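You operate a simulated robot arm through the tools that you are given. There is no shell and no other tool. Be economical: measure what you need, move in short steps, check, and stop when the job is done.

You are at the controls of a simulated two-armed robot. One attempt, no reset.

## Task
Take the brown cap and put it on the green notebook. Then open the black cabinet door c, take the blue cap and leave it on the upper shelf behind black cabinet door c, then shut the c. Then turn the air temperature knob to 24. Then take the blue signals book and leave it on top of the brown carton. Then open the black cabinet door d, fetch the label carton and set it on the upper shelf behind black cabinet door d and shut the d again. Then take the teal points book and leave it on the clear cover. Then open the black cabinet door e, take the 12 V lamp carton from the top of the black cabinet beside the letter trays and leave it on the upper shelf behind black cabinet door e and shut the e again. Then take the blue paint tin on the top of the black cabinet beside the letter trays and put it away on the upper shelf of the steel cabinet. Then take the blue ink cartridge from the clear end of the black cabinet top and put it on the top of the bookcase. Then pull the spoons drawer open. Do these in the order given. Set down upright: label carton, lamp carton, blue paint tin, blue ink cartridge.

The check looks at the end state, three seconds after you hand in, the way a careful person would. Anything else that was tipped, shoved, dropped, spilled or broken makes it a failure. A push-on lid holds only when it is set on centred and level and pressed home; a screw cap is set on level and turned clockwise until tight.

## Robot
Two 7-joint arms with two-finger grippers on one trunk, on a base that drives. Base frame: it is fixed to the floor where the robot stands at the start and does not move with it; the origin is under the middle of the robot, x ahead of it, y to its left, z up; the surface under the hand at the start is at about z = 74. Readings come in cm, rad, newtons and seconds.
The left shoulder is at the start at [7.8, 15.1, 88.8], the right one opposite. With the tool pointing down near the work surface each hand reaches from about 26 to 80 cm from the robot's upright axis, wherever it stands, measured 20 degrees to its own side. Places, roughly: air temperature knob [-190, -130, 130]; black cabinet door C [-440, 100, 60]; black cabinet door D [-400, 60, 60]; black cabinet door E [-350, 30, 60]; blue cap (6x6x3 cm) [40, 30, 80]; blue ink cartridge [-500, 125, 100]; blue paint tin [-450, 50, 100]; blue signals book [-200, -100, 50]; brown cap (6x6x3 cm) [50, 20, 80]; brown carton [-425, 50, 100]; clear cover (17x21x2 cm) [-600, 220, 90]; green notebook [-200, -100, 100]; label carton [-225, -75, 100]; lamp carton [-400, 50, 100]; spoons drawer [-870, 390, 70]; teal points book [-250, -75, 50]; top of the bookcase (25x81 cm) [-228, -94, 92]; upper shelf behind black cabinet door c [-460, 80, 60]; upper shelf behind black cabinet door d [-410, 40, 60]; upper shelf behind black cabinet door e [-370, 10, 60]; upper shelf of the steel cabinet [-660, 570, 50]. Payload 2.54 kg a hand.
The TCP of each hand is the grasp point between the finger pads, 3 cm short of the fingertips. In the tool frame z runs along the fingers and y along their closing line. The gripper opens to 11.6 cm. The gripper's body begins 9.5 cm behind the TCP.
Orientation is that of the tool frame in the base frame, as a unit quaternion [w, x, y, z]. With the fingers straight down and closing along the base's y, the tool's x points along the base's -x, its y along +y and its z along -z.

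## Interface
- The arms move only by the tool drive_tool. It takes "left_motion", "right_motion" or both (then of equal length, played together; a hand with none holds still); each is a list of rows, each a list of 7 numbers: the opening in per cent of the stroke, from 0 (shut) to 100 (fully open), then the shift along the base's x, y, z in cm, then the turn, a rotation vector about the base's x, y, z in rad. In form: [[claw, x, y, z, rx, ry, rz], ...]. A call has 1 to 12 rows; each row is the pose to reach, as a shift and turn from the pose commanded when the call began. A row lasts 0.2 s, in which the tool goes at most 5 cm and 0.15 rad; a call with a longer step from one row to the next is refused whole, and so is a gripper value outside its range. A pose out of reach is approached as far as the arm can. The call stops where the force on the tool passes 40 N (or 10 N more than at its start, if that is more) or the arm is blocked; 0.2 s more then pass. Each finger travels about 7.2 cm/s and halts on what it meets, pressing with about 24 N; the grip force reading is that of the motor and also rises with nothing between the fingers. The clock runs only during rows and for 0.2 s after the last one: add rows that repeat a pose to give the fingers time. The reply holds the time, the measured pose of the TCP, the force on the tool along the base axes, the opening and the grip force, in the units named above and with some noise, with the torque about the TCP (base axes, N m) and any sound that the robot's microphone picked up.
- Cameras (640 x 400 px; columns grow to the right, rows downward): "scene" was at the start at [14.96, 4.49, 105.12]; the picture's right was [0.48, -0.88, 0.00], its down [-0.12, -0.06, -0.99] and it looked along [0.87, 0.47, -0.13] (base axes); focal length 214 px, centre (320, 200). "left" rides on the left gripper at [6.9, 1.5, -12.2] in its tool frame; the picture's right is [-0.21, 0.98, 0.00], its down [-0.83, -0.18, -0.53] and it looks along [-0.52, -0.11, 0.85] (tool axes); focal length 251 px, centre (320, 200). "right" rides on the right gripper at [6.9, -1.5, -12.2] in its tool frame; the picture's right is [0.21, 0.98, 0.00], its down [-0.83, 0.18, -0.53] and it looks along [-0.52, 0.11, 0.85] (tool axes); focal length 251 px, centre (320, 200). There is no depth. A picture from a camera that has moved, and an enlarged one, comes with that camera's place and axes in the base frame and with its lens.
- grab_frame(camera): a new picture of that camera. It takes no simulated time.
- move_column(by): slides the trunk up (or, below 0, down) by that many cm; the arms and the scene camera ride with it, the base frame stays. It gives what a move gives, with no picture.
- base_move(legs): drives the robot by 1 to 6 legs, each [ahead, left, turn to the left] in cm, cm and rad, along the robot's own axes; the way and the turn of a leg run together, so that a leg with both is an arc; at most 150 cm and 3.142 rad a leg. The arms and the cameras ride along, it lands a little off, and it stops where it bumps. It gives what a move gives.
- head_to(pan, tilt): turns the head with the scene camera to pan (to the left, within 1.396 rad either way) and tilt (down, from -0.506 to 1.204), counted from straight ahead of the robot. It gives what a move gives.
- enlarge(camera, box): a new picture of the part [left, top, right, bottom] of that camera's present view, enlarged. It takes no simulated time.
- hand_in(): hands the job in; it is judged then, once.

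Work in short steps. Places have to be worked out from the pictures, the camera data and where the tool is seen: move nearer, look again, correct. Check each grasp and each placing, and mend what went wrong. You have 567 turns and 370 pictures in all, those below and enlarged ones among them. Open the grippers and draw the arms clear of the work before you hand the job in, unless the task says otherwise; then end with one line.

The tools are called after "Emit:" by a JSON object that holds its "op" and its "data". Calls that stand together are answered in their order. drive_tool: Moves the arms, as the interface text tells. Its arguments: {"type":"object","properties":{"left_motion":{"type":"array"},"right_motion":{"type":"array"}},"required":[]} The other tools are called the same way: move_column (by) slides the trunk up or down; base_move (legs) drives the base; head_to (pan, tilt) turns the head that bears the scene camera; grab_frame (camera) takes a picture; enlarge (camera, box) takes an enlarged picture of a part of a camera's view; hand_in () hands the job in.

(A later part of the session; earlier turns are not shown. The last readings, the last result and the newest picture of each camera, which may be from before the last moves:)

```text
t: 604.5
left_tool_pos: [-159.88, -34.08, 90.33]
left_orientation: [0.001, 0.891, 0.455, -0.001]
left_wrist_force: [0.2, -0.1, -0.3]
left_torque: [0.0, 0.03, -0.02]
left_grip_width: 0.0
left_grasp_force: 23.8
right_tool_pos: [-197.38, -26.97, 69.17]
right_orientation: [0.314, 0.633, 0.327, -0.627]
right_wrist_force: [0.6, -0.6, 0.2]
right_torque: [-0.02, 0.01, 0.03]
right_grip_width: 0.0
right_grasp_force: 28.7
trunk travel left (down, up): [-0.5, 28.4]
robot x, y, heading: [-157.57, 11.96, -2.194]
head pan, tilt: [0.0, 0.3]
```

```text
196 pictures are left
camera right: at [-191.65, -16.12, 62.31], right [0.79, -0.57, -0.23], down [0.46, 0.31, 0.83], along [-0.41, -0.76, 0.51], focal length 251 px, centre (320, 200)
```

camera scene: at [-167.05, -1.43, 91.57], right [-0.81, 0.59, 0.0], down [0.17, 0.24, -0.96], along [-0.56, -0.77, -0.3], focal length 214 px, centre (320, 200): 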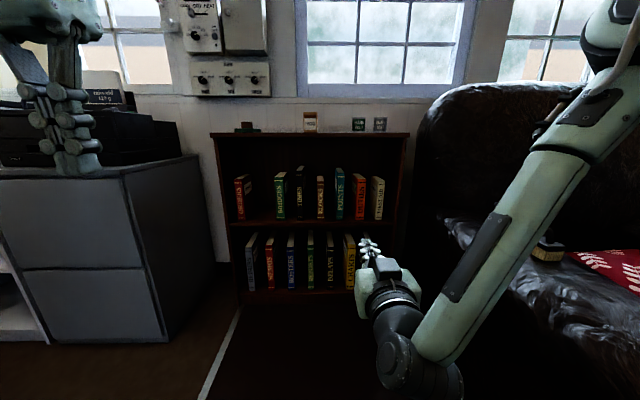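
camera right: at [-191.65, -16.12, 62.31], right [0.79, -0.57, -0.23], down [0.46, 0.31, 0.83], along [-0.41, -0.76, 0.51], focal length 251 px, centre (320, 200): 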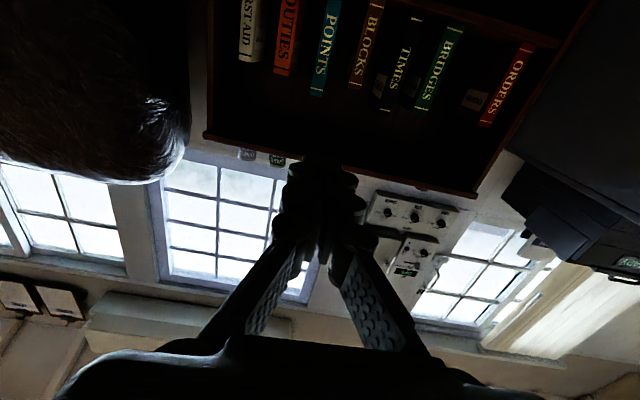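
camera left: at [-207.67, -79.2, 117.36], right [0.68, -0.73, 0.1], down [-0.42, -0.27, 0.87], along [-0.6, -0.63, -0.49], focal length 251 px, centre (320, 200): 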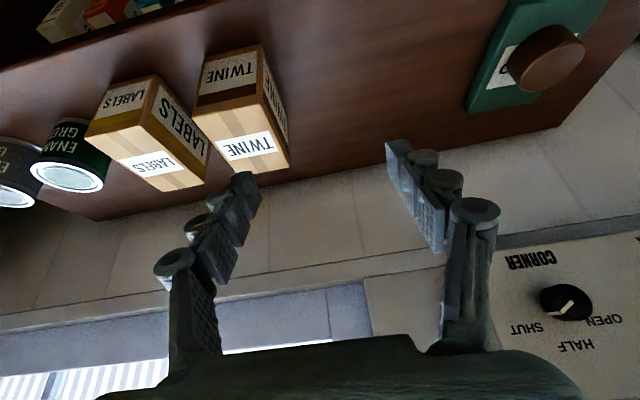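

Points spine ≈ (-235, -78.5), straight ahead. Drive 34 ahead shifting 4 left (armchair near on the right), hand 4 right, opened.

Emit:
{"op": "base_move", "data": {"legs": [[34, 4, 0]]}}

Emit:
{"op": "drive_tool", "data": {"right_motion": [[30, -1.1, 0.8, -1, 0, 0, 0], [50, -2.2, 1.6, -2, 0, 0, 0], [70, -3.2, 2.3, -2.5, 0, 0, 0]]}}

Emit:
{"op": "grab_frame", "data": {"camera": "right"}}

Emit:
{"op": "head_to", "data": {"pan": 0.0, "tilt": 0.5}}

Emit:
{"op": "grab_frame", "data": {"camera": "scene"}}

```text
t: 606.7
left_tool_pos: [-176.57, -63.7, 90.28]
left_orientation: [0.001, 0.89, 0.455, -0.002]
left_wrist_force: [0.0, -0.6, 0.3]
left_torque: [-0.03, -0.01, -0.01]
left_grip_width: 0.02
left_grasp_force: 24.2
right_tool_pos: [-214.12, -56.72, 69.16]
right_orientation: [0.313, 0.634, 0.326, -0.628]
right_wrist_force: [-0.5, -0.1, -0.3]
right_torque: [0.03, -0.04, -0.03]
right_grip_width: 0.0
right_grasp_force: 28.3
trunk travel left (down, up): [-0.5, 28.4]
robot x, y, heading: [-174.35, -17.86, -2.199]
head pan, tilt: [0.0, 0.3]
```

```text
t: 607.5
left_tool_pos: [-176.62, -63.8, 90.25]
left_orientation: [0.001, 0.89, 0.455, -0.001]
left_wrist_force: [0.3, -0.3, -0.9]
left_torque: [0.0, 0.0, -0.02]
left_grip_width: 0.0
left_grasp_force: 24.1
right_tool_pos: [-213.78, -55.87, 68.45]
right_orientation: [0.312, 0.635, 0.326, -0.628]
right_wrist_force: [-0.2, -0.2, 0.3]
right_torque: [-0.01, -0.01, 0.01]
right_grip_width: 8.16
right_grasp_force: 0.4
right hand out of reach, approached as far as the arm can: row 1, 2, 3
trunk travel left (down, up): [-0.5, 28.4]
robot x, y, heading: [-174.04, -18.19, -2.197]
head pan, tilt: [0.0, 0.3]
```

```text
195 pictures are left
camera right: at [-207.84, -44.96, 61.57], right [0.79, -0.58, -0.23], down [0.46, 0.3, 0.83], along [-0.41, -0.76, 0.5], focal length 251 px, centre (320, 200)
```

right: 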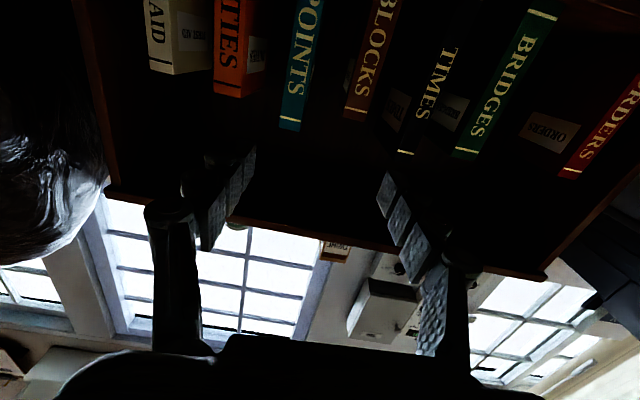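

```text
t: 608.2
left_tool_pos: [-176.59, -63.74, 90.2]
left_orientation: [0.0, 0.891, 0.455, -0.001]
left_wrist_force: [-0.5, 0.7, -0.5]
left_torque: [-0.01, -0.03, 0.03]
left_grip_width: 0.0
left_grasp_force: 24.4
right_tool_pos: [-213.85, -56.02, 68.49]
right_orientation: [0.311, 0.635, 0.325, -0.628]
right_wrist_force: [1.1, 0.0, -0.8]
right_torque: [-0.02, -0.02, 0.0]
right_grip_width: 8.12
right_grasp_force: 0.1
trunk travel left (down, up): [-0.5, 28.4]
robot x, y, heading: [-174.01, -18.39, -2.194]
head pan, tilt: [0.0, 0.499]
```

```text
194 pictures are left
camera scene: at [-183.51, -30.93, 89.73], right [-0.81, 0.59, 0.0], down [0.28, 0.39, -0.88], along [-0.52, -0.71, -0.48], focal length 214 px, centre (320, 200)
```

scene: 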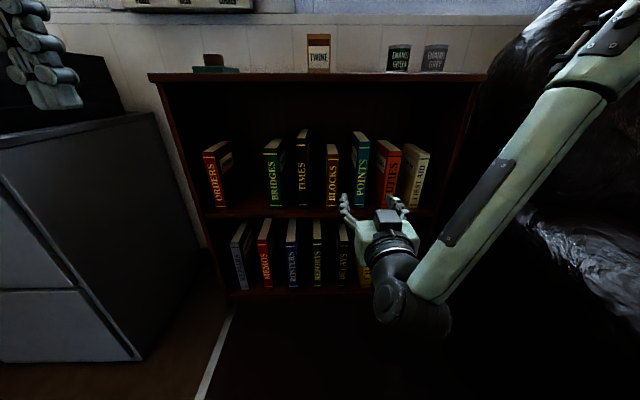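

Spine at (-234.5, -77.7): 29.7 ahead, 3.9 right. Base 17 ahead, 3.9 right, then check.

Emit:
{"op": "base_move", "data": {"legs": [[17, -3.9, -0.008]]}}

Emit:
{"op": "grab_frame", "data": {"camera": "right"}}

Emit:
{"op": "enlarge", "data": {"camera": "scene", "box": [280, 100, 480, 260]}}

```text
t: 609.7
left_tool_pos: [-190.09, -75.19, 90.27]
left_orientation: [0.001, 0.892, 0.451, -0.002]
left_wrist_force: [-0.7, 0.8, -0.4]
left_torque: [-0.01, 0.02, 0.0]
left_grip_width: 0.0
left_grasp_force: 24.1
right_tool_pos: [-227.25, -66.85, 68.29]
right_orientation: [0.309, 0.636, 0.324, -0.629]
right_wrist_force: [0.0, 1.4, 0.6]
right_torque: [0.03, 0.01, 0.01]
right_grip_width: 8.15
right_grasp_force: 0.0
trunk travel left (down, up): [-0.5, 28.4]
robot x, y, heading: [-187.52, -29.07, -2.206]
head pan, tilt: [0.0, 0.499]
```

```text
193 pictures are left
camera right: at [-221.24, -56.06, 61.58], right [0.78, -0.58, -0.23], down [0.47, 0.3, 0.83], along [-0.42, -0.76, 0.5], focal length 251 px, centre (320, 200)
```

right: 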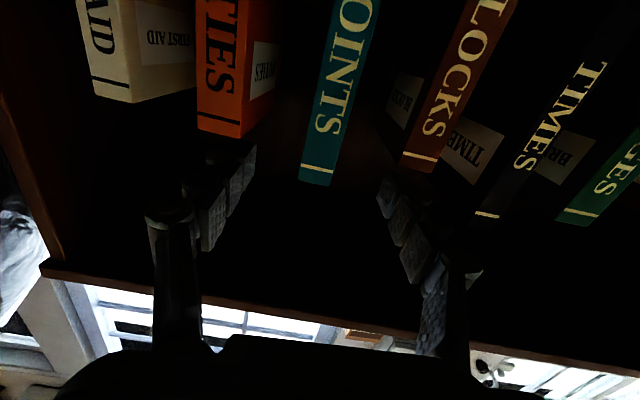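

```text
2.50 times, centred on (380, 180) of scene
camera zoom: at [-196.79, -42.21, 89.73], right [-0.8, 0.59, 0.0], down [0.28, 0.39, -0.88], along [-0.52, -0.71, -0.48], focal length 536 px, centre (170, 250)
```

zoom: 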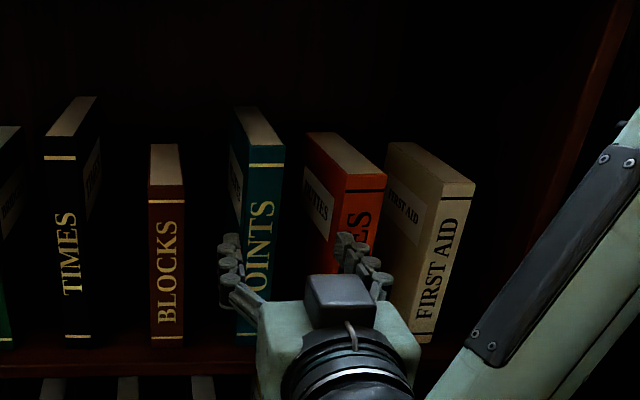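

Aligned with ≥5 cm gaps. Narrow the opening a little and drive 15 ahead, then close.

Emit:
{"op": "drive_tool", "data": {"right_motion": [[60, 0, 0, 0, 0, 0, 0], [60, 0, 0, 0, 0, 0, 0]]}}

Emit:
{"op": "base_move", "data": {"legs": [[8, 0.2, 0]]}}

Emit:
{"op": "grab_frame", "data": {"camera": "right"}}

```text
t: 610.3
left_tool_pos: [-190.13, -75.19, 90.16]
left_orientation: [-0.001, 0.892, 0.451, -0.001]
left_wrist_force: [0.5, 1.3, -0.2]
left_torque: [0.0, 0.04, -0.01]
left_grip_width: 0.0
left_grasp_force: 23.9
right_tool_pos: [-227.29, -66.94, 68.34]
right_orientation: [0.309, 0.636, 0.324, -0.629]
right_wrist_force: [0.0, 0.0, -0.2]
right_torque: [-0.02, 0.02, 0.0]
right_grip_width: 7.0
right_grasp_force: 0.0
trunk travel left (down, up): [-0.5, 28.4]
robot x, y, heading: [-187.22, -29.23, -2.211]
head pan, tilt: [0.0, 0.499]
```

```text
t: 611.4
left_tool_pos: [-194.71, -81.65, 90.34]
left_orientation: [0.0, 0.893, 0.451, -0.001]
left_wrist_force: [-0.3, -0.3, 0.3]
left_torque: [-0.01, -0.02, -0.02]
left_grip_width: 0.0
left_grasp_force: 23.6
right_tool_pos: [-231.8, -73.44, 68.55]
right_orientation: [0.308, 0.637, 0.323, -0.629]
right_wrist_force: [-0.5, 0.2, 0.3]
right_torque: [0.0, -0.03, 0.02]
right_grip_width: 6.96
right_grasp_force: 0.1
trunk travel left (down, up): [-0.5, 28.4]
robot x, y, heading: [-191.64, -35.73, -2.206]
head pan, tilt: [0.0, 0.499]
```

```text
191 pictures are left
camera right: at [-225.82, -62.58, 61.59], right [0.78, -0.58, -0.23], down [0.47, 0.3, 0.83], along [-0.42, -0.76, 0.5], focal length 251 px, centre (320, 200)
```

right: 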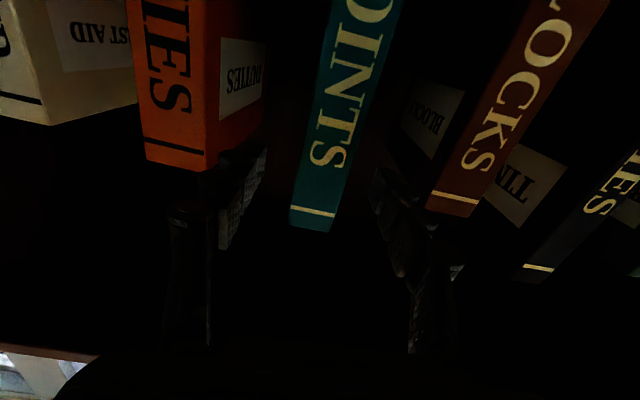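

Retract the left hand (it is near the bookcase edge), then advance 7 more and grip.

Emit:
{"op": "drive_tool", "data": {"left_motion": [[0, 2.4, 3.2, 1, 0, 0, 0], [0, 4.8, 6.4, 2, 0, 0, 0], [0, 7.2, 9.6, 3, 0, 0, 0]]}}

Emit:
{"op": "base_move", "data": {"legs": [[7, 0, 0]]}}

Emit:
{"op": "drive_tool", "data": {"right_motion": [[45, 0, 0, 0, 0, 0, 0], [30, 0, 0, 0, 0, 0, 0], [18, 0, 0, 0, 0, 0, 0], [15, 0, 0, 0, 0, 0, 0]]}}

Emit:
{"op": "grab_frame", "data": {"camera": "right"}}

```text
t: 612.2
left_tool_pos: [-187.48, -71.95, 93.28]
left_orientation: [0.0, 0.893, 0.451, -0.002]
left_wrist_force: [-0.1, -0.1, 0.7]
left_torque: [0.04, -0.02, 0.02]
left_grip_width: 0.04
left_grasp_force: 24.1
right_tool_pos: [-231.76, -73.41, 68.35]
right_orientation: [0.308, 0.637, 0.322, -0.629]
right_wrist_force: [-0.4, 0.9, 0.0]
right_torque: [-0.03, -0.02, 0.01]
right_grip_width: 6.99
right_grasp_force: 0.1
trunk travel left (down, up): [-0.5, 28.4]
robot x, y, heading: [-191.88, -36.04, -2.208]
head pan, tilt: [0.0, 0.499]
```

```text
t: 613.2
left_tool_pos: [-191.6, -77.49, 93.28]
left_orientation: [0.001, 0.893, 0.451, -0.002]
left_wrist_force: [0.3, -0.1, -0.3]
left_torque: [-0.02, -0.02, -0.02]
left_grip_width: 0.0
left_grasp_force: 24.6
right_tool_pos: [-235.88, -78.95, 68.48]
right_orientation: [0.31, 0.636, 0.324, -0.629]
right_wrist_force: [0.2, 1.4, -0.3]
right_torque: [-0.02, 0.02, -0.03]
right_grip_width: 6.96
right_grasp_force: 0.1
trunk travel left (down, up): [-0.5, 28.4]
robot x, y, heading: [-195.86, -41.41, -2.204]
head pan, tilt: [0.0, 0.499]
```

```text
t: 614.2
left_tool_pos: [-191.73, -77.62, 93.27]
left_orientation: [0.0, 0.893, 0.451, -0.003]
left_wrist_force: [0.1, 0.3, -0.4]
left_torque: [-0.01, 0.03, 0.02]
left_grip_width: 0.0
left_grasp_force: 24.2
right_tool_pos: [-235.84, -79.15, 68.41]
right_orientation: [0.309, 0.636, 0.322, -0.629]
right_wrist_force: [2.8, -0.4, 0.6]
right_torque: [-0.37, -0.32, 0.24]
right_grip_width: 3.64
right_grasp_force: 23.9
trunk travel left (down, up): [-0.5, 28.4]
robot x, y, heading: [-196.41, -41.49, -2.206]
head pan, tilt: [0.0, 0.499]
```

```text
190 pictures are left
camera right: at [-229.88, -68.14, 61.59], right [0.78, -0.58, -0.23], down [0.47, 0.3, 0.83], along [-0.42, -0.76, 0.5], focal length 251 px, centre (320, 200)
```

right: 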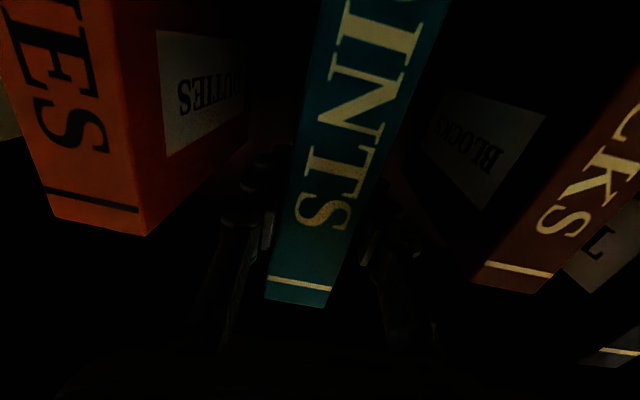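

Gripped (3.6 cm). Lift with the trunk and back out.

Emit:
{"op": "move_column", "data": {"by": 3}}

Emit:
{"op": "base_move", "data": {"legs": [[-50, 2, 0], [-32, 0, 0]]}}

Emit:
{"op": "grab_frame", "data": {"camera": "scene"}}

```text
t: 614.9
left_tool_pos: [-191.56, -77.59, 96.3]
left_orientation: [0.001, 0.892, 0.451, -0.001]
left_wrist_force: [0.0, 0.3, 0.5]
left_torque: [-0.02, 0.02, 0.05]
left_grip_width: 0.0
left_grasp_force: 24.0
right_tool_pos: [-235.89, -79.01, 71.24]
right_orientation: [0.308, 0.637, 0.323, -0.628]
right_wrist_force: [0.3, -0.4, -8.8]
right_torque: [0.34, -0.23, -0.03]
right_grip_width: 3.55
right_grasp_force: 23.8
trunk travel left (down, up): [-3.5, 25.4]
robot x, y, heading: [-196.06, -41.71, -2.208]
head pan, tilt: [0.0, 0.499]
```

```text
t: 619.6
left_tool_pos: [-141.53, -12.97, 96.3]
left_orientation: [0.001, 0.892, 0.451, 0.0]
left_wrist_force: [-0.1, 0.0, -0.1]
left_torque: [0.04, 0.0, 0.02]
left_grip_width: 0.0
left_grasp_force: 24.2
right_tool_pos: [-185.88, -14.57, 71.42]
right_orientation: [0.309, 0.636, 0.323, -0.629]
right_wrist_force: [0.0, -0.4, -8.3]
right_torque: [0.3, -0.21, 0.02]
right_grip_width: 3.54
right_grasp_force: 23.6
trunk travel left (down, up): [-3.5, 25.4]
robot x, y, heading: [-145.9, 22.94, -2.204]
head pan, tilt: [0.0, 0.499]
```

```text
189 pictures are left
camera scene: at [-155.48, 10.22, 92.71], right [-0.81, 0.59, 0.0], down [0.28, 0.39, -0.88], along [-0.52, -0.71, -0.48], focal length 214 px, centre (320, 200)
```

scene: 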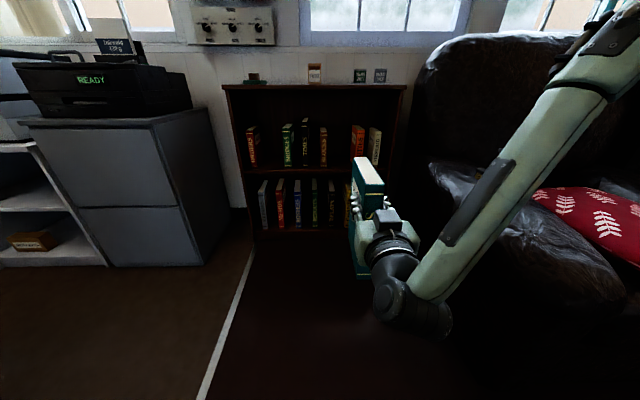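

Points book held. Raise the trunk and travel right along the aisle toward the clear cover.

Emit:
{"op": "move_column", "data": {"by": 22}}

Emit:
{"op": "base_move", "data": {"legs": [[0, -120, 0], [0, -120, 0], [0, -120, 0]]}}

Emit:
{"op": "head_to", "data": {"pan": -0.4, "tilt": 0.2}}

Emit:
{"op": "grab_frame", "data": {"camera": "scene"}}

```text
t: 621.9
left_tool_pos: [-141.68, -13.08, 118.28]
left_orientation: [0.001, 0.892, 0.452, -0.001]
left_wrist_force: [0.2, 0.1, 0.1]
left_torque: [-0.01, -0.04, -0.03]
left_grip_width: 0.0
left_grasp_force: 24.2
right_tool_pos: [-185.9, -14.5, 93.29]
right_orientation: [0.309, 0.637, 0.323, -0.628]
right_wrist_force: [-0.2, 0.2, -8.8]
right_torque: [0.31, -0.23, 0.01]
right_grip_width: 3.57
right_grasp_force: 24.0
trunk travel left (down, up): [-25.5, 3.4]
robot x, y, heading: [-145.9, 23.13, -2.208]
head pan, tilt: [0.0, 0.499]
```

```text
t: 656.5
left_tool_pos: [-432.12, 199.96, 118.28]
left_orientation: [0.001, 0.893, 0.451, -0.001]
left_wrist_force: [-0.7, -0.4, 0.6]
left_torque: [0.0, 0.01, 0.0]
left_grip_width: 0.0
left_grasp_force: 23.8
right_tool_pos: [-476.4, 198.71, 93.29]
right_orientation: [0.308, 0.637, 0.323, -0.629]
right_wrist_force: [-0.2, -1.4, -9.6]
right_torque: [0.34, -0.21, -0.03]
right_grip_width: 3.57
right_grasp_force: 23.3
trunk travel left (down, up): [-25.5, 3.4]
robot x, y, heading: [-436.47, 236.23, -2.211]
head pan, tilt: [0.0, 0.499]
```

```text
t: 657.4
left_tool_pos: [-432.07, 200.05, 118.4]
left_orientation: [0.0, 0.893, 0.45, 0.0]
left_wrist_force: [0.6, 0.2, -0.5]
left_torque: [0.01, 0.03, 0.02]
left_grip_width: 0.0
left_grasp_force: 23.4
right_tool_pos: [-476.29, 198.71, 93.23]
right_orientation: [0.307, 0.637, 0.322, -0.629]
right_wrist_force: [-0.3, -0.3, -8.3]
right_torque: [0.25, -0.2, -0.02]
right_grip_width: 3.58
right_grasp_force: 23.8
trunk travel left (down, up): [-25.5, 3.4]
robot x, y, heading: [-436.93, 236.11, -2.207]
head pan, tilt: [-0.4, 0.201]
```

```text
188 pictures are left
camera scene: at [-448.49, 225.92, 117.47], right [-0.51, 0.86, 0.0], down [0.17, 0.1, -0.98], along [-0.84, -0.5, -0.2], focal length 214 px, centre (320, 200)
```

scene: 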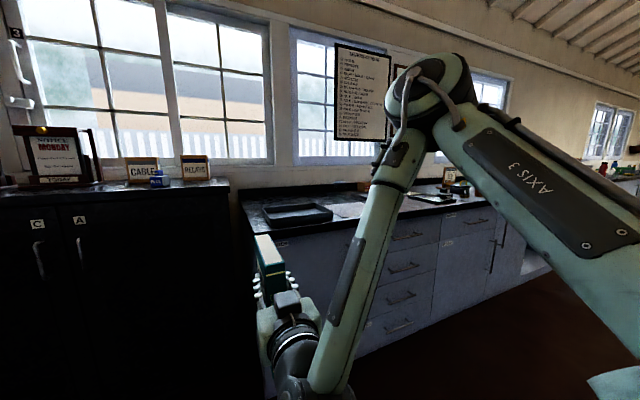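

Continue right 115 and look at the counter.

Emit:
{"op": "base_move", "data": {"legs": [[0, -110, 0]]}}

Emit:
{"op": "head_to", "data": {"pan": 0.0, "tilt": 0.25}}

Emit:
{"op": "grab_frame", "data": {"camera": "scene"}}

```text
t: 668.2
left_tool_pos: [-520.25, 265.64, 118.22]
left_orientation: [0.0, 0.894, 0.448, 0.0]
left_wrist_force: [0.2, 0.0, 0.6]
left_torque: [-0.01, 0.02, 0.0]
left_grip_width: 0.0
left_grasp_force: 24.1
right_tool_pos: [-564.53, 264.55, 93.37]
right_orientation: [0.305, 0.638, 0.32, -0.63]
right_wrist_force: [0.1, 0.3, -8.3]
right_torque: [0.27, -0.25, 0.03]
right_grip_width: 3.56
right_grasp_force: 24.2
trunk travel left (down, up): [-25.5, 3.4]
robot x, y, heading: [-524.48, 301.49, -2.215]
head pan, tilt: [-0.4, 0.201]
```

```text
t: 669.1
left_tool_pos: [-520.31, 265.53, 118.23]
left_orientation: [0.001, 0.894, 0.447, -0.001]
left_wrist_force: [0.4, 0.0, -0.5]
left_torque: [-0.02, -0.04, 0.04]
left_grip_width: 0.01
left_grasp_force: 23.4
right_tool_pos: [-564.54, 264.58, 93.23]
right_orientation: [0.306, 0.638, 0.321, -0.629]
right_wrist_force: [0.6, -0.4, -7.5]
right_torque: [0.31, -0.25, 0.01]
right_grip_width: 3.56
right_grasp_force: 24.1
trunk travel left (down, up): [-25.5, 3.4]
robot x, y, heading: [-524.1, 301.95, -2.214]
head pan, tilt: [0.0, 0.25]
```

```text
187 pictures are left
camera scene: at [-534.07, 288.82, 117.03], right [-0.8, 0.6, 0.0], down [0.15, 0.2, -0.97], along [-0.58, -0.77, -0.25], focal length 214 px, centre (320, 200)
```

scene: 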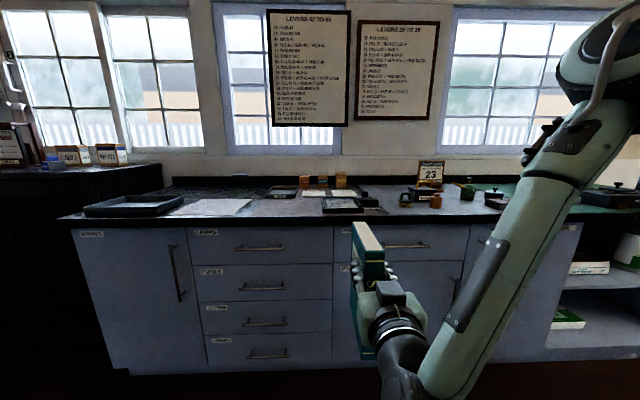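

Zoom on the counter top.

Emit:
{"op": "enlarge", "data": {"camera": "scene", "box": [70, 150, 470, 230]}}

Emit:
{"op": "enlarge", "data": {"camera": "scene", "box": [240, 160, 400, 230]}}

```text
1.60 times, centred on (270, 190) of scene
camera zoom: at [-534.07, 288.82, 117.03], right [-0.8, 0.6, 0.0], down [0.15, 0.2, -0.97], along [-0.58, -0.77, -0.25], focal length 343 px, centre (400, 216)
```

zoom: 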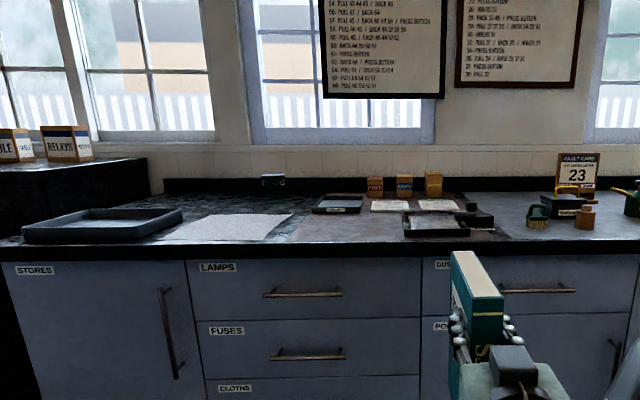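

```text
4.00 times, centred on (320, 195) of scene
camera zoom: at [-534.07, 288.82, 117.03], right [-0.8, 0.6, 0.0], down [0.15, 0.2, -0.97], along [-0.58, -0.77, -0.25], focal length 858 px, centre (320, 220)
```

zoom: 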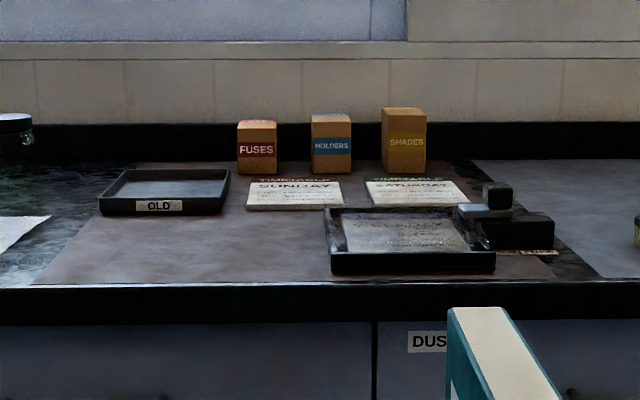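

The framed glass-topped thing at about (-598, 220) matches the clear cover (17×21×2). I raise the book hand to z≈120 and look closer from the head.

Emit:
{"op": "drive_tool", "data": {"right_motion": [[14, 0, 0, 4.5, 0, 0, 0], [14, 0, 0, 9, 0, 0, 0], [14, 0, 0, 13.5, 0, 0, 0], [14, 0, 0, 18, 0, 0, 0], [14, 0, 0, 22.5, 0, 0, 0], [14, 0, 0, 27, 0, 0, 0]]}}

Emit:
{"op": "base_move", "data": {"legs": [[35, 0, 0.01]]}}

Emit:
{"op": "head_to", "data": {"pan": -0.1, "tilt": 0.5}}

Emit:
{"op": "grab_frame", "data": {"camera": "scene"}}

```text
t: 670.5
left_tool_pos: [-520.25, 265.52, 118.11]
left_orientation: [0.001, 0.895, 0.447, -0.001]
left_wrist_force: [0.8, 0.3, -0.2]
left_torque: [-0.02, 0.0, -0.01]
left_grip_width: 0.0
left_grasp_force: 24.0
right_tool_pos: [-564.54, 264.66, 120.29]
right_orientation: [0.305, 0.639, 0.321, -0.629]
right_wrist_force: [0.3, 0.8, -8.6]
right_torque: [0.31, -0.23, 0.02]
right_grip_width: 3.57
right_grasp_force: 24.0
trunk travel left (down, up): [-25.5, 3.4]
robot x, y, heading: [-524.63, 301.59, -2.222]
head pan, tilt: [0.0, 0.25]
```

```text
t: 672.7
left_tool_pos: [-540.6, 237.65, 118.23]
left_orientation: [0.0, 0.892, 0.453, -0.001]
left_wrist_force: [-0.1, 0.2, 0.1]
left_torque: [0.03, 0.01, 0.01]
left_grip_width: 0.0
left_grasp_force: 23.7
right_tool_pos: [-584.92, 236.1, 120.11]
right_orientation: [0.309, 0.637, 0.324, -0.628]
right_wrist_force: [0.7, -1.0, -8.6]
right_torque: [0.31, -0.19, -0.01]
right_grip_width: 3.58
right_grasp_force: 24.1
trunk travel left (down, up): [-25.5, 3.4]
robot x, y, heading: [-544.84, 273.69, -2.204]
head pan, tilt: [0.0, 0.25]
```

```text
t: 673.5
left_tool_pos: [-540.64, 237.69, 118.27]
left_orientation: [0.0, 0.892, 0.452, -0.001]
left_wrist_force: [0.2, -0.2, 0.6]
left_torque: [0.0, -0.02, -0.01]
left_grip_width: 0.0
left_grasp_force: 23.6
right_tool_pos: [-585.03, 236.19, 120.28]
right_orientation: [0.31, 0.636, 0.325, -0.627]
right_wrist_force: [0.9, 0.3, -7.4]
right_torque: [0.3, -0.25, 0.01]
right_grip_width: 3.57
right_grasp_force: 24.4
trunk travel left (down, up): [-25.5, 3.4]
robot x, y, heading: [-545.23, 273.75, -2.202]
head pan, tilt: [-0.099, 0.499]
```

```text
184 pictures are left
camera scene: at [-555.23, 261.47, 114.72], right [-0.74, 0.67, 0.0], down [0.32, 0.36, -0.88], along [-0.59, -0.65, -0.48], focal length 214 px, centre (320, 200)
```

scene: 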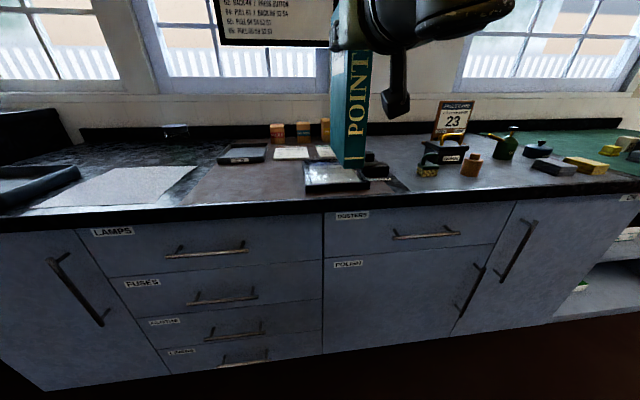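

Emit:
{"op": "enlarge", "data": {"camera": "scene", "box": [200, 110, 440, 220]}}

```text
2.67 times, centred on (320, 165) of scene
camera zoom: at [-555.23, 261.47, 114.72], right [-0.74, 0.67, 0.0], down [0.32, 0.36, -0.88], along [-0.59, -0.65, -0.48], focal length 572 px, centre (320, 293)
```

zoom: 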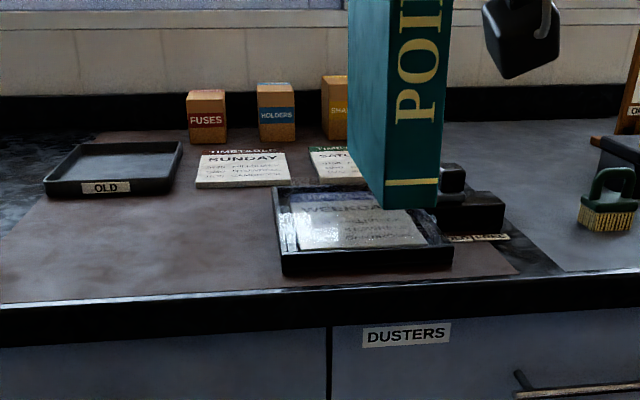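

The clear cover (over the WEEKDAY sheet) is centred at about (-597.5, 220.1), 17 wide × 21 deep. I drive 14.4 ahead, 0.6 right so the upright book is centred over it.

Emit:
{"op": "base_move", "data": {"legs": [[14.2, -0.6, 0]]}}

Emit:
{"op": "head_to", "data": {"pan": 0.0, "tilt": 0.7}}

Emit:
{"op": "grab_frame", "data": {"camera": "scene"}}

Emit:
{"op": "grab_frame", "data": {"camera": "left"}}

```text
t: 674.9
left_tool_pos: [-549.38, 226.52, 118.16]
left_orientation: [0.001, 0.892, 0.453, -0.001]
left_wrist_force: [-1.2, -0.5, 0.6]
left_torque: [0.04, -0.01, -0.03]
left_grip_width: 0.0
left_grasp_force: 24.1
right_tool_pos: [-593.79, 225.07, 120.19]
right_orientation: [0.31, 0.636, 0.326, -0.627]
right_wrist_force: [-0.2, -0.7, -9.1]
right_torque: [0.26, -0.21, -0.02]
right_grip_width: 3.56
right_grasp_force: 24.4
trunk travel left (down, up): [-25.5, 3.4]
robot x, y, heading: [-554.11, 262.62, -2.203]
head pan, tilt: [-0.099, 0.499]
```

```text
t: 675.6
left_tool_pos: [-549.28, 226.6, 118.16]
left_orientation: [0.001, 0.892, 0.452, 0.0]
left_wrist_force: [-0.6, -0.4, 0.0]
left_torque: [0.01, -0.01, 0.02]
left_grip_width: 0.0
left_grasp_force: 24.1
right_tool_pos: [-593.82, 225.09, 120.23]
right_orientation: [0.309, 0.637, 0.325, -0.627]
right_wrist_force: [-1.2, 0.2, -9.0]
right_torque: [0.28, -0.22, 0.01]
right_grip_width: 3.55
right_grasp_force: 24.5
trunk travel left (down, up): [-25.5, 3.4]
robot x, y, heading: [-553.77, 262.61, -2.199]
head pan, tilt: [0.0, 0.7]
```

```text
182 pictures are left
camera scene: at [-562.99, 250.34, 112.95], right [-0.81, 0.59, 0.0], down [0.38, 0.52, -0.76], along [-0.45, -0.62, -0.64], focal length 214 px, centre (320, 200)
```

scene: 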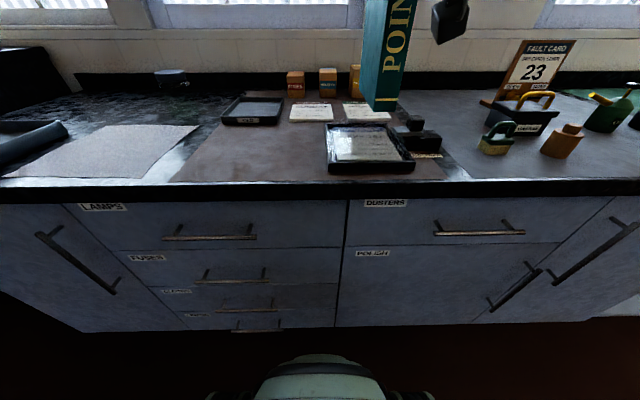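

```text
181 pictures are left
camera left: at [-544.15, 231.34, 130.35], right [0.66, -0.75, 0.0], down [-0.63, -0.56, 0.54], along [-0.4, -0.35, -0.84], focal length 251 px, centre (320, 200)
```

left: 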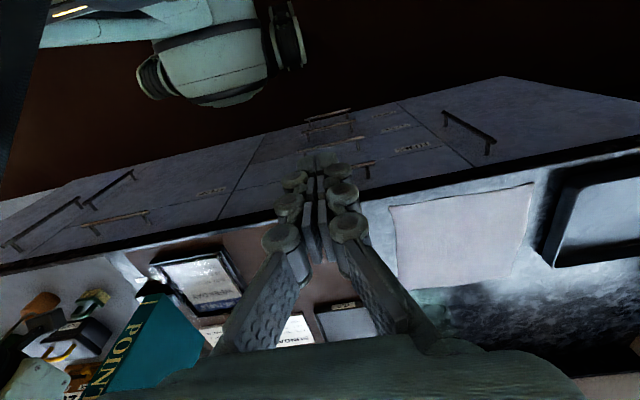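

Emit:
{"op": "enlarge", "data": {"camera": "scene", "box": [300, 80, 460, 190]}}

```text
3.64 times, centred on (380, 135) of scene
camera zoom: at [-562.99, 250.34, 112.95], right [-0.81, 0.59, 0.0], down [0.38, 0.52, -0.76], along [-0.45, -0.62, -0.64], focal length 780 px, centre (102, 436)
```

zoom: 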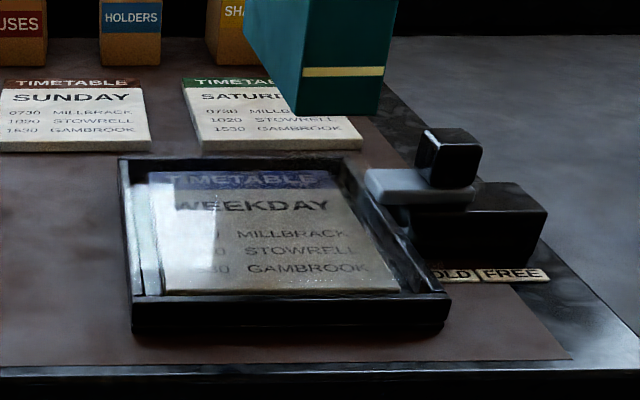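

Centre of the cover ≈ (-598.7, 218.6). Advance 2.2 with the arm and lower in steps.

Emit:
{"op": "drive_tool", "data": {"right_motion": [[14, -1.4, -1.8, 0, 0, 0, 0], [14, -1.4, -1.8, -3, 0, 0, 0], [14, -1.4, -1.8, -6, 0, 0, 0], [14, -1.4, -1.8, -7.5, 0, 0, 0]]}}

Emit:
{"op": "enlarge", "data": {"camera": "scene", "box": [300, 40, 480, 190]}}

```text
t: 676.6
left_tool_pos: [-549.46, 226.57, 118.31]
left_orientation: [0.001, 0.891, 0.453, 0.0]
left_wrist_force: [0.0, 0.3, 0.0]
left_torque: [0.03, 0.01, -0.04]
left_grip_width: 0.0
left_grasp_force: 23.5
right_tool_pos: [-595.16, 223.32, 112.65]
right_orientation: [0.308, 0.637, 0.324, -0.627]
right_wrist_force: [0.3, -0.6, -8.3]
right_torque: [0.27, -0.22, 0.04]
right_grip_width: 3.56
right_grasp_force: 24.1
trunk travel left (down, up): [-25.5, 3.4]
robot x, y, heading: [-554.34, 262.31, -2.204]
head pan, tilt: [0.0, 0.7]
```

```text
2.67 times, centred on (390, 115) of scene
camera zoom: at [-563.01, 250.33, 112.94], right [-0.81, 0.59, 0.0], down [0.38, 0.52, -0.76], along [-0.45, -0.62, -0.64], focal length 572 px, centre (133, 427)
```

zoom: 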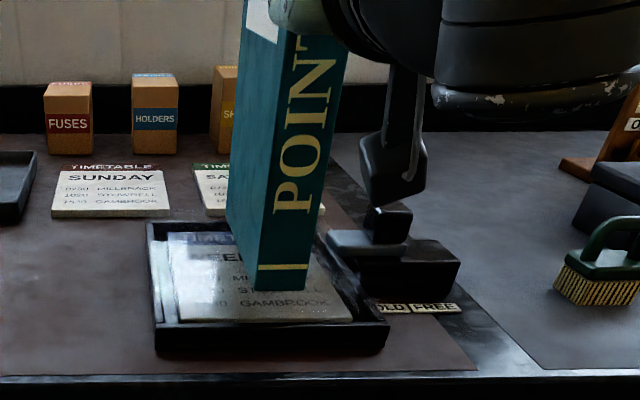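

Book bottom ~1.6 cm above the cover. Lower to contact.

Emit:
{"op": "drive_tool", "data": {"right_motion": [[14, 0, 0, -0.7, 0, 0, 0], [14, 0, 0, -1.2, 0, 0, 0], [14, 0, 0, -1.6, 0, 0, 0], [14, 0, 0, -2, 0, 0, 0]]}}

```text
t: 677.6
left_tool_pos: [-549.24, 226.98, 118.35]
left_orientation: [0.001, 0.892, 0.453, -0.002]
left_wrist_force: [-0.3, 1.1, 0.6]
left_torque: [0.0, 0.0, -0.02]
left_grip_width: 0.0
left_grasp_force: 24.2
right_tool_pos: [-594.96, 223.38, 111.5]
right_orientation: [0.314, 0.632, 0.32, -0.632]
right_wrist_force: [-0.6, 3.0, 23.9]
right_torque: [-0.5, 0.45, -0.07]
right_grip_width: 3.58
right_grasp_force: 23.9
trunk travel left (down, up): [-25.5, 3.4]
robot x, y, heading: [-553.79, 262.37, -2.203]
head pan, tilt: [0.0, 0.7]
```

Contact. Unload to about zero and look.

Emit:
{"op": "drive_tool", "data": {"right_motion": [[14, 0, 0, 0.7, 0, 0, 0], [14, 0, 0, 0.7, 0, 0, 0]]}}

Emit:
{"op": "enlarge", "data": {"camera": "scene", "box": [320, 80, 420, 190]}}

```text
t: 678.2
left_tool_pos: [-549.31, 226.74, 118.23]
left_orientation: [0.001, 0.891, 0.454, -0.002]
left_wrist_force: [0.2, 0.2, -0.1]
left_torque: [0.02, 0.04, 0.01]
left_grip_width: 0.03
left_grasp_force: 23.9
right_tool_pos: [-595.01, 223.45, 111.38]
right_orientation: [0.309, 0.636, 0.325, -0.628]
right_wrist_force: [2.4, 4.5, 5.8]
right_torque: [-0.55, 0.15, 0.05]
right_grip_width: 3.58
right_grasp_force: 24.3
trunk travel left (down, up): [-25.5, 3.4]
robot x, y, heading: [-553.98, 262.74, -2.208]
head pan, tilt: [0.0, 0.7]
```

```text
3.64 times, centred on (370, 135) of scene
camera zoom: at [-562.86, 250.48, 112.96], right [-0.81, 0.59, 0.0], down [0.38, 0.52, -0.77], along [-0.45, -0.62, -0.64], focal length 780 px, centre (138, 436)
```

zoom: 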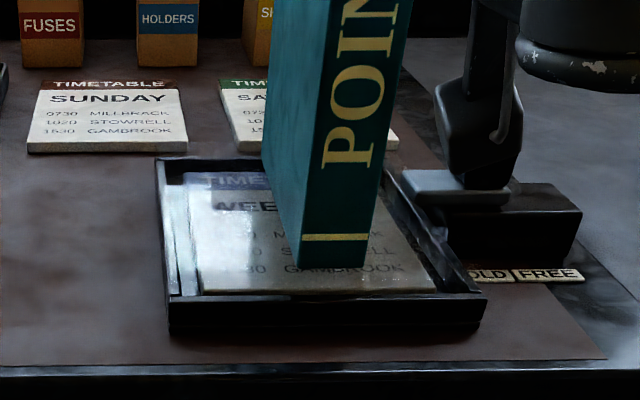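

Stands inside the frame. Open gently, then wider, and back out straight.

Emit:
{"op": "drive_tool", "data": {"right_motion": [[14, 0, 0, 0.2, 0, 0, 0], [22, 0, 0, 0.2, 0, 0, 0], [34, 0, 0, 0.2, 0, 0, 0], [46, 0, 0, 0.2, 0, 0, 0], [60, 0, 0, 0.2, 0, 0, 0], [60, 0, 0, 0.2, 0, 0, 0]]}}

Emit:
{"op": "enlarge", "data": {"camera": "scene", "box": [300, 20, 460, 190]}}

```text
t: 679.6
left_tool_pos: [-549.31, 226.58, 118.3]
left_orientation: [0.001, 0.892, 0.453, -0.001]
left_wrist_force: [0.0, 0.1, 0.3]
left_torque: [-0.01, 0.0, -0.02]
left_grip_width: 0.02
left_grasp_force: 24.8
right_tool_pos: [-595.03, 223.43, 111.6]
right_orientation: [0.31, 0.636, 0.324, -0.628]
right_wrist_force: [-0.6, -0.3, 0.1]
right_torque: [0.04, -0.03, 0.01]
right_grip_width: 6.97
right_grasp_force: 0.0
trunk travel left (down, up): [-25.5, 3.4]
robot x, y, heading: [-553.81, 262.43, -2.205]
head pan, tilt: [0.0, 0.7]
```

```text
2.35 times, centred on (380, 105) of scene
camera zoom: at [-562.94, 250.39, 112.96], right [-0.81, 0.59, 0.0], down [0.38, 0.52, -0.76], along [-0.45, -0.62, -0.64], focal length 505 px, centre (179, 424)
```

zoom: 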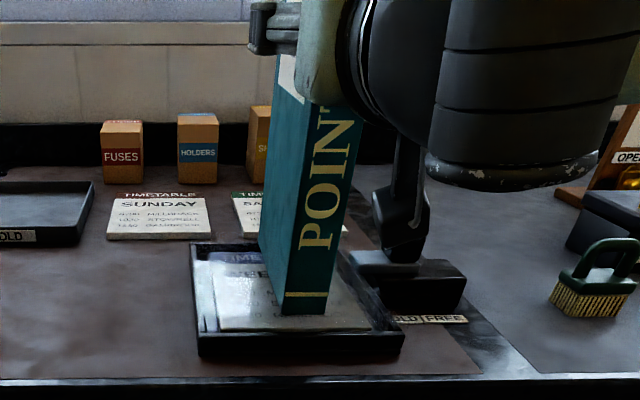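

Emit:
{"op": "drive_tool", "data": {"right_motion": [[80, 0, 0, 0, 0, 0, 0], [80, 0, 0, 0, 0, 0, 0]]}}

Emit:
{"op": "base_move", "data": {"legs": [[-30, 0, 0]]}}

Emit:
{"op": "grab_frame", "data": {"camera": "scene"}}

```text
t: 680.2
left_tool_pos: [-549.25, 226.57, 118.22]
left_orientation: [0.001, 0.892, 0.453, -0.002]
left_wrist_force: [0.4, 0.4, -0.5]
left_torque: [0.0, 0.0, 0.01]
left_grip_width: 0.0
left_grasp_force: 23.7
right_tool_pos: [-595.03, 223.31, 111.65]
right_orientation: [0.31, 0.636, 0.325, -0.627]
right_wrist_force: [-0.4, 0.0, -1.3]
right_torque: [0.01, -0.02, -0.01]
right_grip_width: 9.29
right_grasp_force: 0.0
trunk travel left (down, up): [-25.5, 3.4]
robot x, y, heading: [-554.22, 262.66, -2.199]
head pan, tilt: [0.0, 0.7]
```

```text
t: 682.2
left_tool_pos: [-531.9, 250.54, 118.21]
left_orientation: [0.001, 0.892, 0.452, -0.001]
left_wrist_force: [0.4, 0.5, 0.3]
left_torque: [-0.01, -0.02, -0.01]
left_grip_width: 0.01
left_grasp_force: 23.6
right_tool_pos: [-577.83, 247.21, 111.66]
right_orientation: [0.309, 0.636, 0.324, -0.628]
right_wrist_force: [0.8, 0.9, -0.2]
right_torque: [0.0, 0.0, 0.02]
right_grip_width: 9.29
right_grasp_force: 0.0
trunk travel left (down, up): [-25.5, 3.4]
robot x, y, heading: [-536.57, 286.49, -2.199]
head pan, tilt: [0.0, 0.7]
```

```text
176 pictures are left
camera scene: at [-545.5, 274.23, 112.97], right [-0.81, 0.59, 0.0], down [0.38, 0.52, -0.77], along [-0.45, -0.62, -0.64], focal length 214 px, centre (320, 200)
```

scene: 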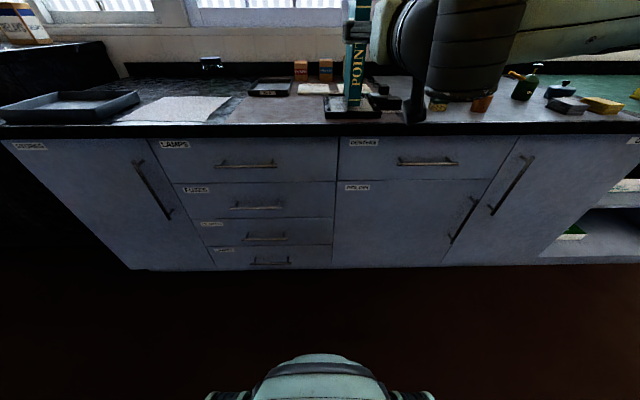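

Points book stands on the clear cover. Now door E: travel back left to face it and look at how the armchair stands.

Emit:
{"op": "base_move", "data": {"legs": [[-12, 0, 0], [0, 130, 0], [0, 130, 0]]}}

Emit:
{"op": "head_to", "data": {"pan": 0.3, "tilt": 0.4}}

Emit:
{"op": "grab_frame", "data": {"camera": "scene"}}

```text
t: 707.9
left_tool_pos: [-319.99, 104.01, 118.28]
left_orientation: [-0.001, 0.896, 0.443, -0.002]
left_wrist_force: [-0.7, 0.5, -0.9]
left_torque: [0.02, -0.01, 0.0]
left_grip_width: 0.01
left_grasp_force: 24.1
right_tool_pos: [-365.82, 101.56, 111.74]
right_orientation: [0.303, 0.64, 0.318, -0.631]
right_wrist_force: [1.0, 0.0, 1.0]
right_torque: [-0.01, 0.0, 0.01]
right_grip_width: 9.26
right_grasp_force: 0.0
trunk travel left (down, up): [-25.5, 3.4]
robot x, y, heading: [-323.82, 139.82, -2.23]
head pan, tilt: [0.0, 0.7]
```

```text
t: 708.7
left_tool_pos: [-319.99, 104.02, 118.17]
left_orientation: [0.0, 0.896, 0.444, -0.002]
left_wrist_force: [-0.5, 0.9, -0.3]
left_torque: [0.02, -0.05, -0.02]
left_grip_width: 0.02
left_grasp_force: 24.0
right_tool_pos: [-365.83, 101.76, 111.65]
right_orientation: [0.302, 0.64, 0.319, -0.63]
right_wrist_force: [1.1, -0.1, -1.0]
right_torque: [-0.01, 0.0, 0.0]
right_grip_width: 9.28
right_grasp_force: 0.1
trunk travel left (down, up): [-25.5, 3.4]
robot x, y, heading: [-323.8, 139.66, -2.225]
head pan, tilt: [0.3, 0.4]
```

```text
175 pictures are left
camera scene: at [-331.11, 126.07, 115.63], right [-0.94, 0.35, 0.0], down [0.14, 0.37, -0.92], along [-0.32, -0.86, -0.39], focal length 214 px, centre (320, 200)
```

scene: 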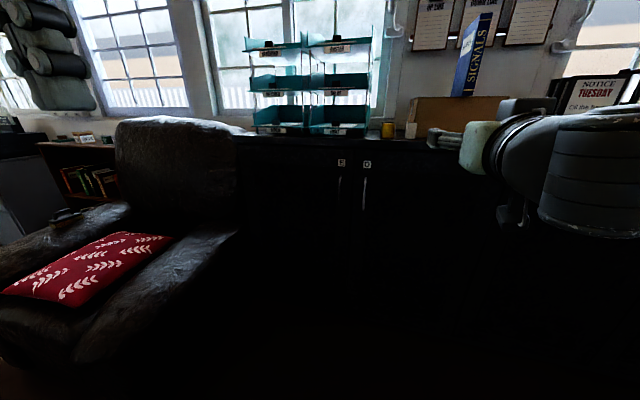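

Door E is hinged at its left end (s≈279), beside the armchair. I'll pull with the right hand. Correct the heading, strafe left 24, lower trunk 13, and lower/shift the hand.

Emit:
{"op": "base_move", "data": {"legs": [[0, 25, 0.024]]}}

Emit:
{"op": "move_column", "data": {"by": -13}}

Emit:
{"op": "drive_tool", "data": {"right_motion": [[60, 1.5, -1.1, -4, 0, 0, 0], [45, 3, -2.2, -8, 0, 0, 0], [45, 4.4, -3.2, -11.5, 0, 0, 0], [45, 4.4, -3.2, -14, 0, 0, 0]]}}

Emit:
{"op": "grab_frame", "data": {"camera": "right"}}

Emit:
{"op": "head_to", "data": {"pan": 0.0, "tilt": 0.4}}

Emit:
{"op": "grab_frame", "data": {"camera": "scene"}}

```text
t: 711.7
left_tool_pos: [-298.8, 89.02, 118.17]
left_orientation: [0.0, 0.891, 0.455, -0.002]
left_wrist_force: [1.0, 0.0, -1.0]
left_torque: [-0.03, 0.0, -0.01]
left_grip_width: 0.0
left_grasp_force: 23.8
right_tool_pos: [-344.58, 85.51, 111.69]
right_orientation: [0.311, 0.636, 0.327, -0.627]
right_wrist_force: [0.2, 0.0, 0.0]
right_torque: [0.01, -0.01, -0.03]
right_grip_width: 9.25
right_grasp_force: 0.2
trunk travel left (down, up): [-25.5, 3.4]
robot x, y, heading: [-303.87, 124.97, -2.198]
head pan, tilt: [0.3, 0.4]
```

```text
t: 713.3
left_tool_pos: [-298.87, 88.98, 105.25]
left_orientation: [0.001, 0.891, 0.454, -0.002]
left_wrist_force: [1.0, -0.1, 0.7]
left_torque: [-0.04, 0.01, 0.01]
left_grip_width: 0.0
left_grasp_force: 23.7
right_tool_pos: [-344.59, 85.58, 98.65]
right_orientation: [0.311, 0.635, 0.327, -0.627]
right_wrist_force: [-0.3, 0.3, 1.5]
right_torque: [-0.02, -0.01, -0.01]
right_grip_width: 9.27
right_grasp_force: 0.1
trunk travel left (down, up): [-12.5, 16.4]
robot x, y, heading: [-303.43, 125.14, -2.194]
head pan, tilt: [0.3, 0.4]
```

```text
t: 714.3
left_tool_pos: [-298.89, 89.16, 105.38]
left_orientation: [0.0, 0.891, 0.455, -0.002]
left_wrist_force: [-0.6, -0.2, -0.2]
left_torque: [0.0, 0.0, 0.0]
left_grip_width: 0.0
left_grasp_force: 24.4
right_tool_pos: [-340.14, 82.3, 84.51]
right_orientation: [0.312, 0.635, 0.327, -0.627]
right_wrist_force: [0.2, 0.5, 0.3]
right_torque: [0.03, 0.02, 0.03]
right_grip_width: 5.2
right_grasp_force: 0.0
trunk travel left (down, up): [-12.5, 16.4]
robot x, y, heading: [-303.58, 125.17, -2.202]
head pan, tilt: [0.3, 0.4]
```

```text
174 pictures are left
camera right: at [-334.24, 93.21, 77.81], right [0.79, -0.57, -0.23], down [0.46, 0.3, 0.83], along [-0.41, -0.76, 0.5], focal length 251 px, centre (320, 200)
```

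right: 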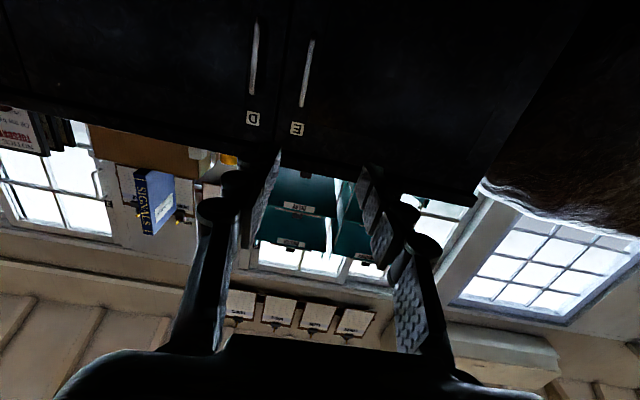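

```text
t: 715.1
left_tool_pos: [-298.88, 89.05, 105.25]
left_orientation: [0.001, 0.891, 0.455, -0.001]
left_wrist_force: [-0.1, -0.9, -0.2]
left_torque: [0.01, -0.01, -0.01]
left_grip_width: 0.02
left_grasp_force: 23.7
right_tool_pos: [-340.17, 82.28, 84.78]
right_orientation: [0.311, 0.635, 0.326, -0.627]
right_wrist_force: [0.5, -0.4, -0.1]
right_torque: [0.0, -0.01, 0.0]
right_grip_width: 5.22
right_grasp_force: 0.0
trunk travel left (down, up): [-12.5, 16.4]
robot x, y, heading: [-303.51, 125.23, -2.195]
head pan, tilt: [0.0, 0.4]
```

```text
173 pictures are left
camera scene: at [-313.01, 112.11, 102.64], right [-0.81, 0.59, 0.0], down [0.23, 0.32, -0.92], along [-0.54, -0.75, -0.39], focal length 214 px, centre (320, 200)
```

scene: 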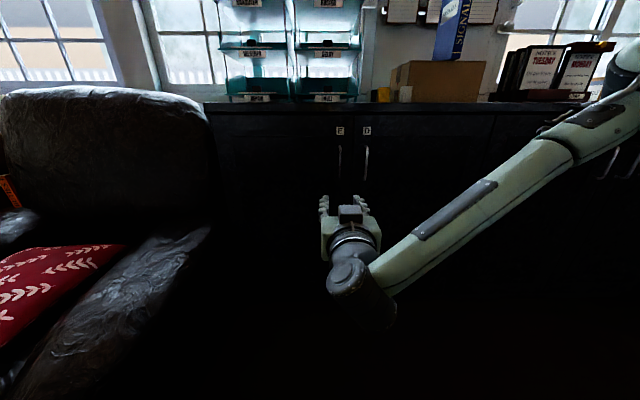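

Handle E is 47 cm ahead and 2.8 right. Drive 37 ahead and 2.8 right, then check.

Emit:
{"op": "base_move", "data": {"legs": [[36, -2.8, 0]]}}

Emit:
{"op": "grab_frame", "data": {"camera": "right"}}

Emit:
{"op": "enlarge", "data": {"camera": "scene", "box": [240, 90, 440, 250]}}

```text
t: 717.4
left_tool_pos: [-322.17, 61.59, 105.3]
left_orientation: [0.0, 0.89, 0.457, -0.001]
left_wrist_force: [-0.7, 0.0, 0.0]
left_torque: [-0.01, 0.01, 0.01]
left_grip_width: 0.01
left_grasp_force: 23.7
right_tool_pos: [-363.48, 54.59, 84.57]
right_orientation: [0.312, 0.635, 0.327, -0.627]
right_wrist_force: [-0.3, 0.5, 0.2]
right_torque: [0.02, -0.02, 0.03]
right_grip_width: 5.22
right_grasp_force: 0.0
trunk travel left (down, up): [-12.5, 16.4]
robot x, y, heading: [-326.9, 97.44, -2.195]
head pan, tilt: [0.0, 0.4]
```

```text
172 pictures are left
camera right: at [-357.55, 65.58, 77.82], right [0.79, -0.57, -0.23], down [0.46, 0.3, 0.83], along [-0.41, -0.76, 0.5], focal length 251 px, centre (320, 200)
```

right: 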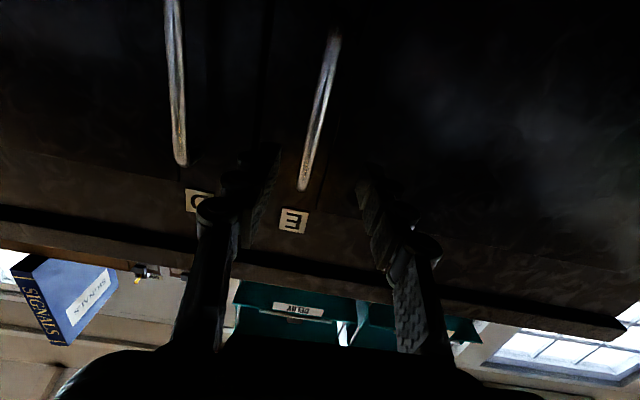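

```text
2.50 times, centred on (340, 170) of scene
camera zoom: at [-336.37, 84.52, 102.64], right [-0.81, 0.58, 0.0], down [0.23, 0.32, -0.92], along [-0.54, -0.75, -0.39], focal length 536 px, centre (270, 275)
```

zoom: 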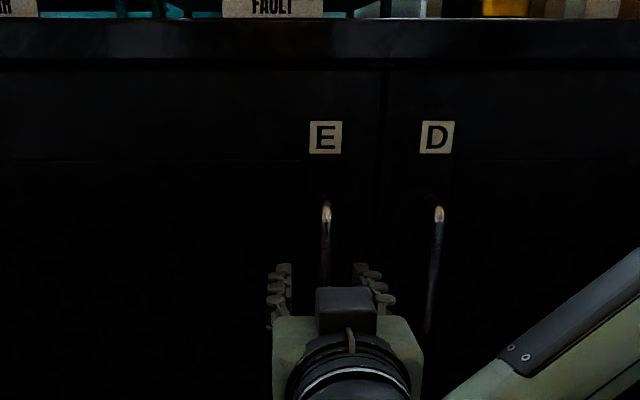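

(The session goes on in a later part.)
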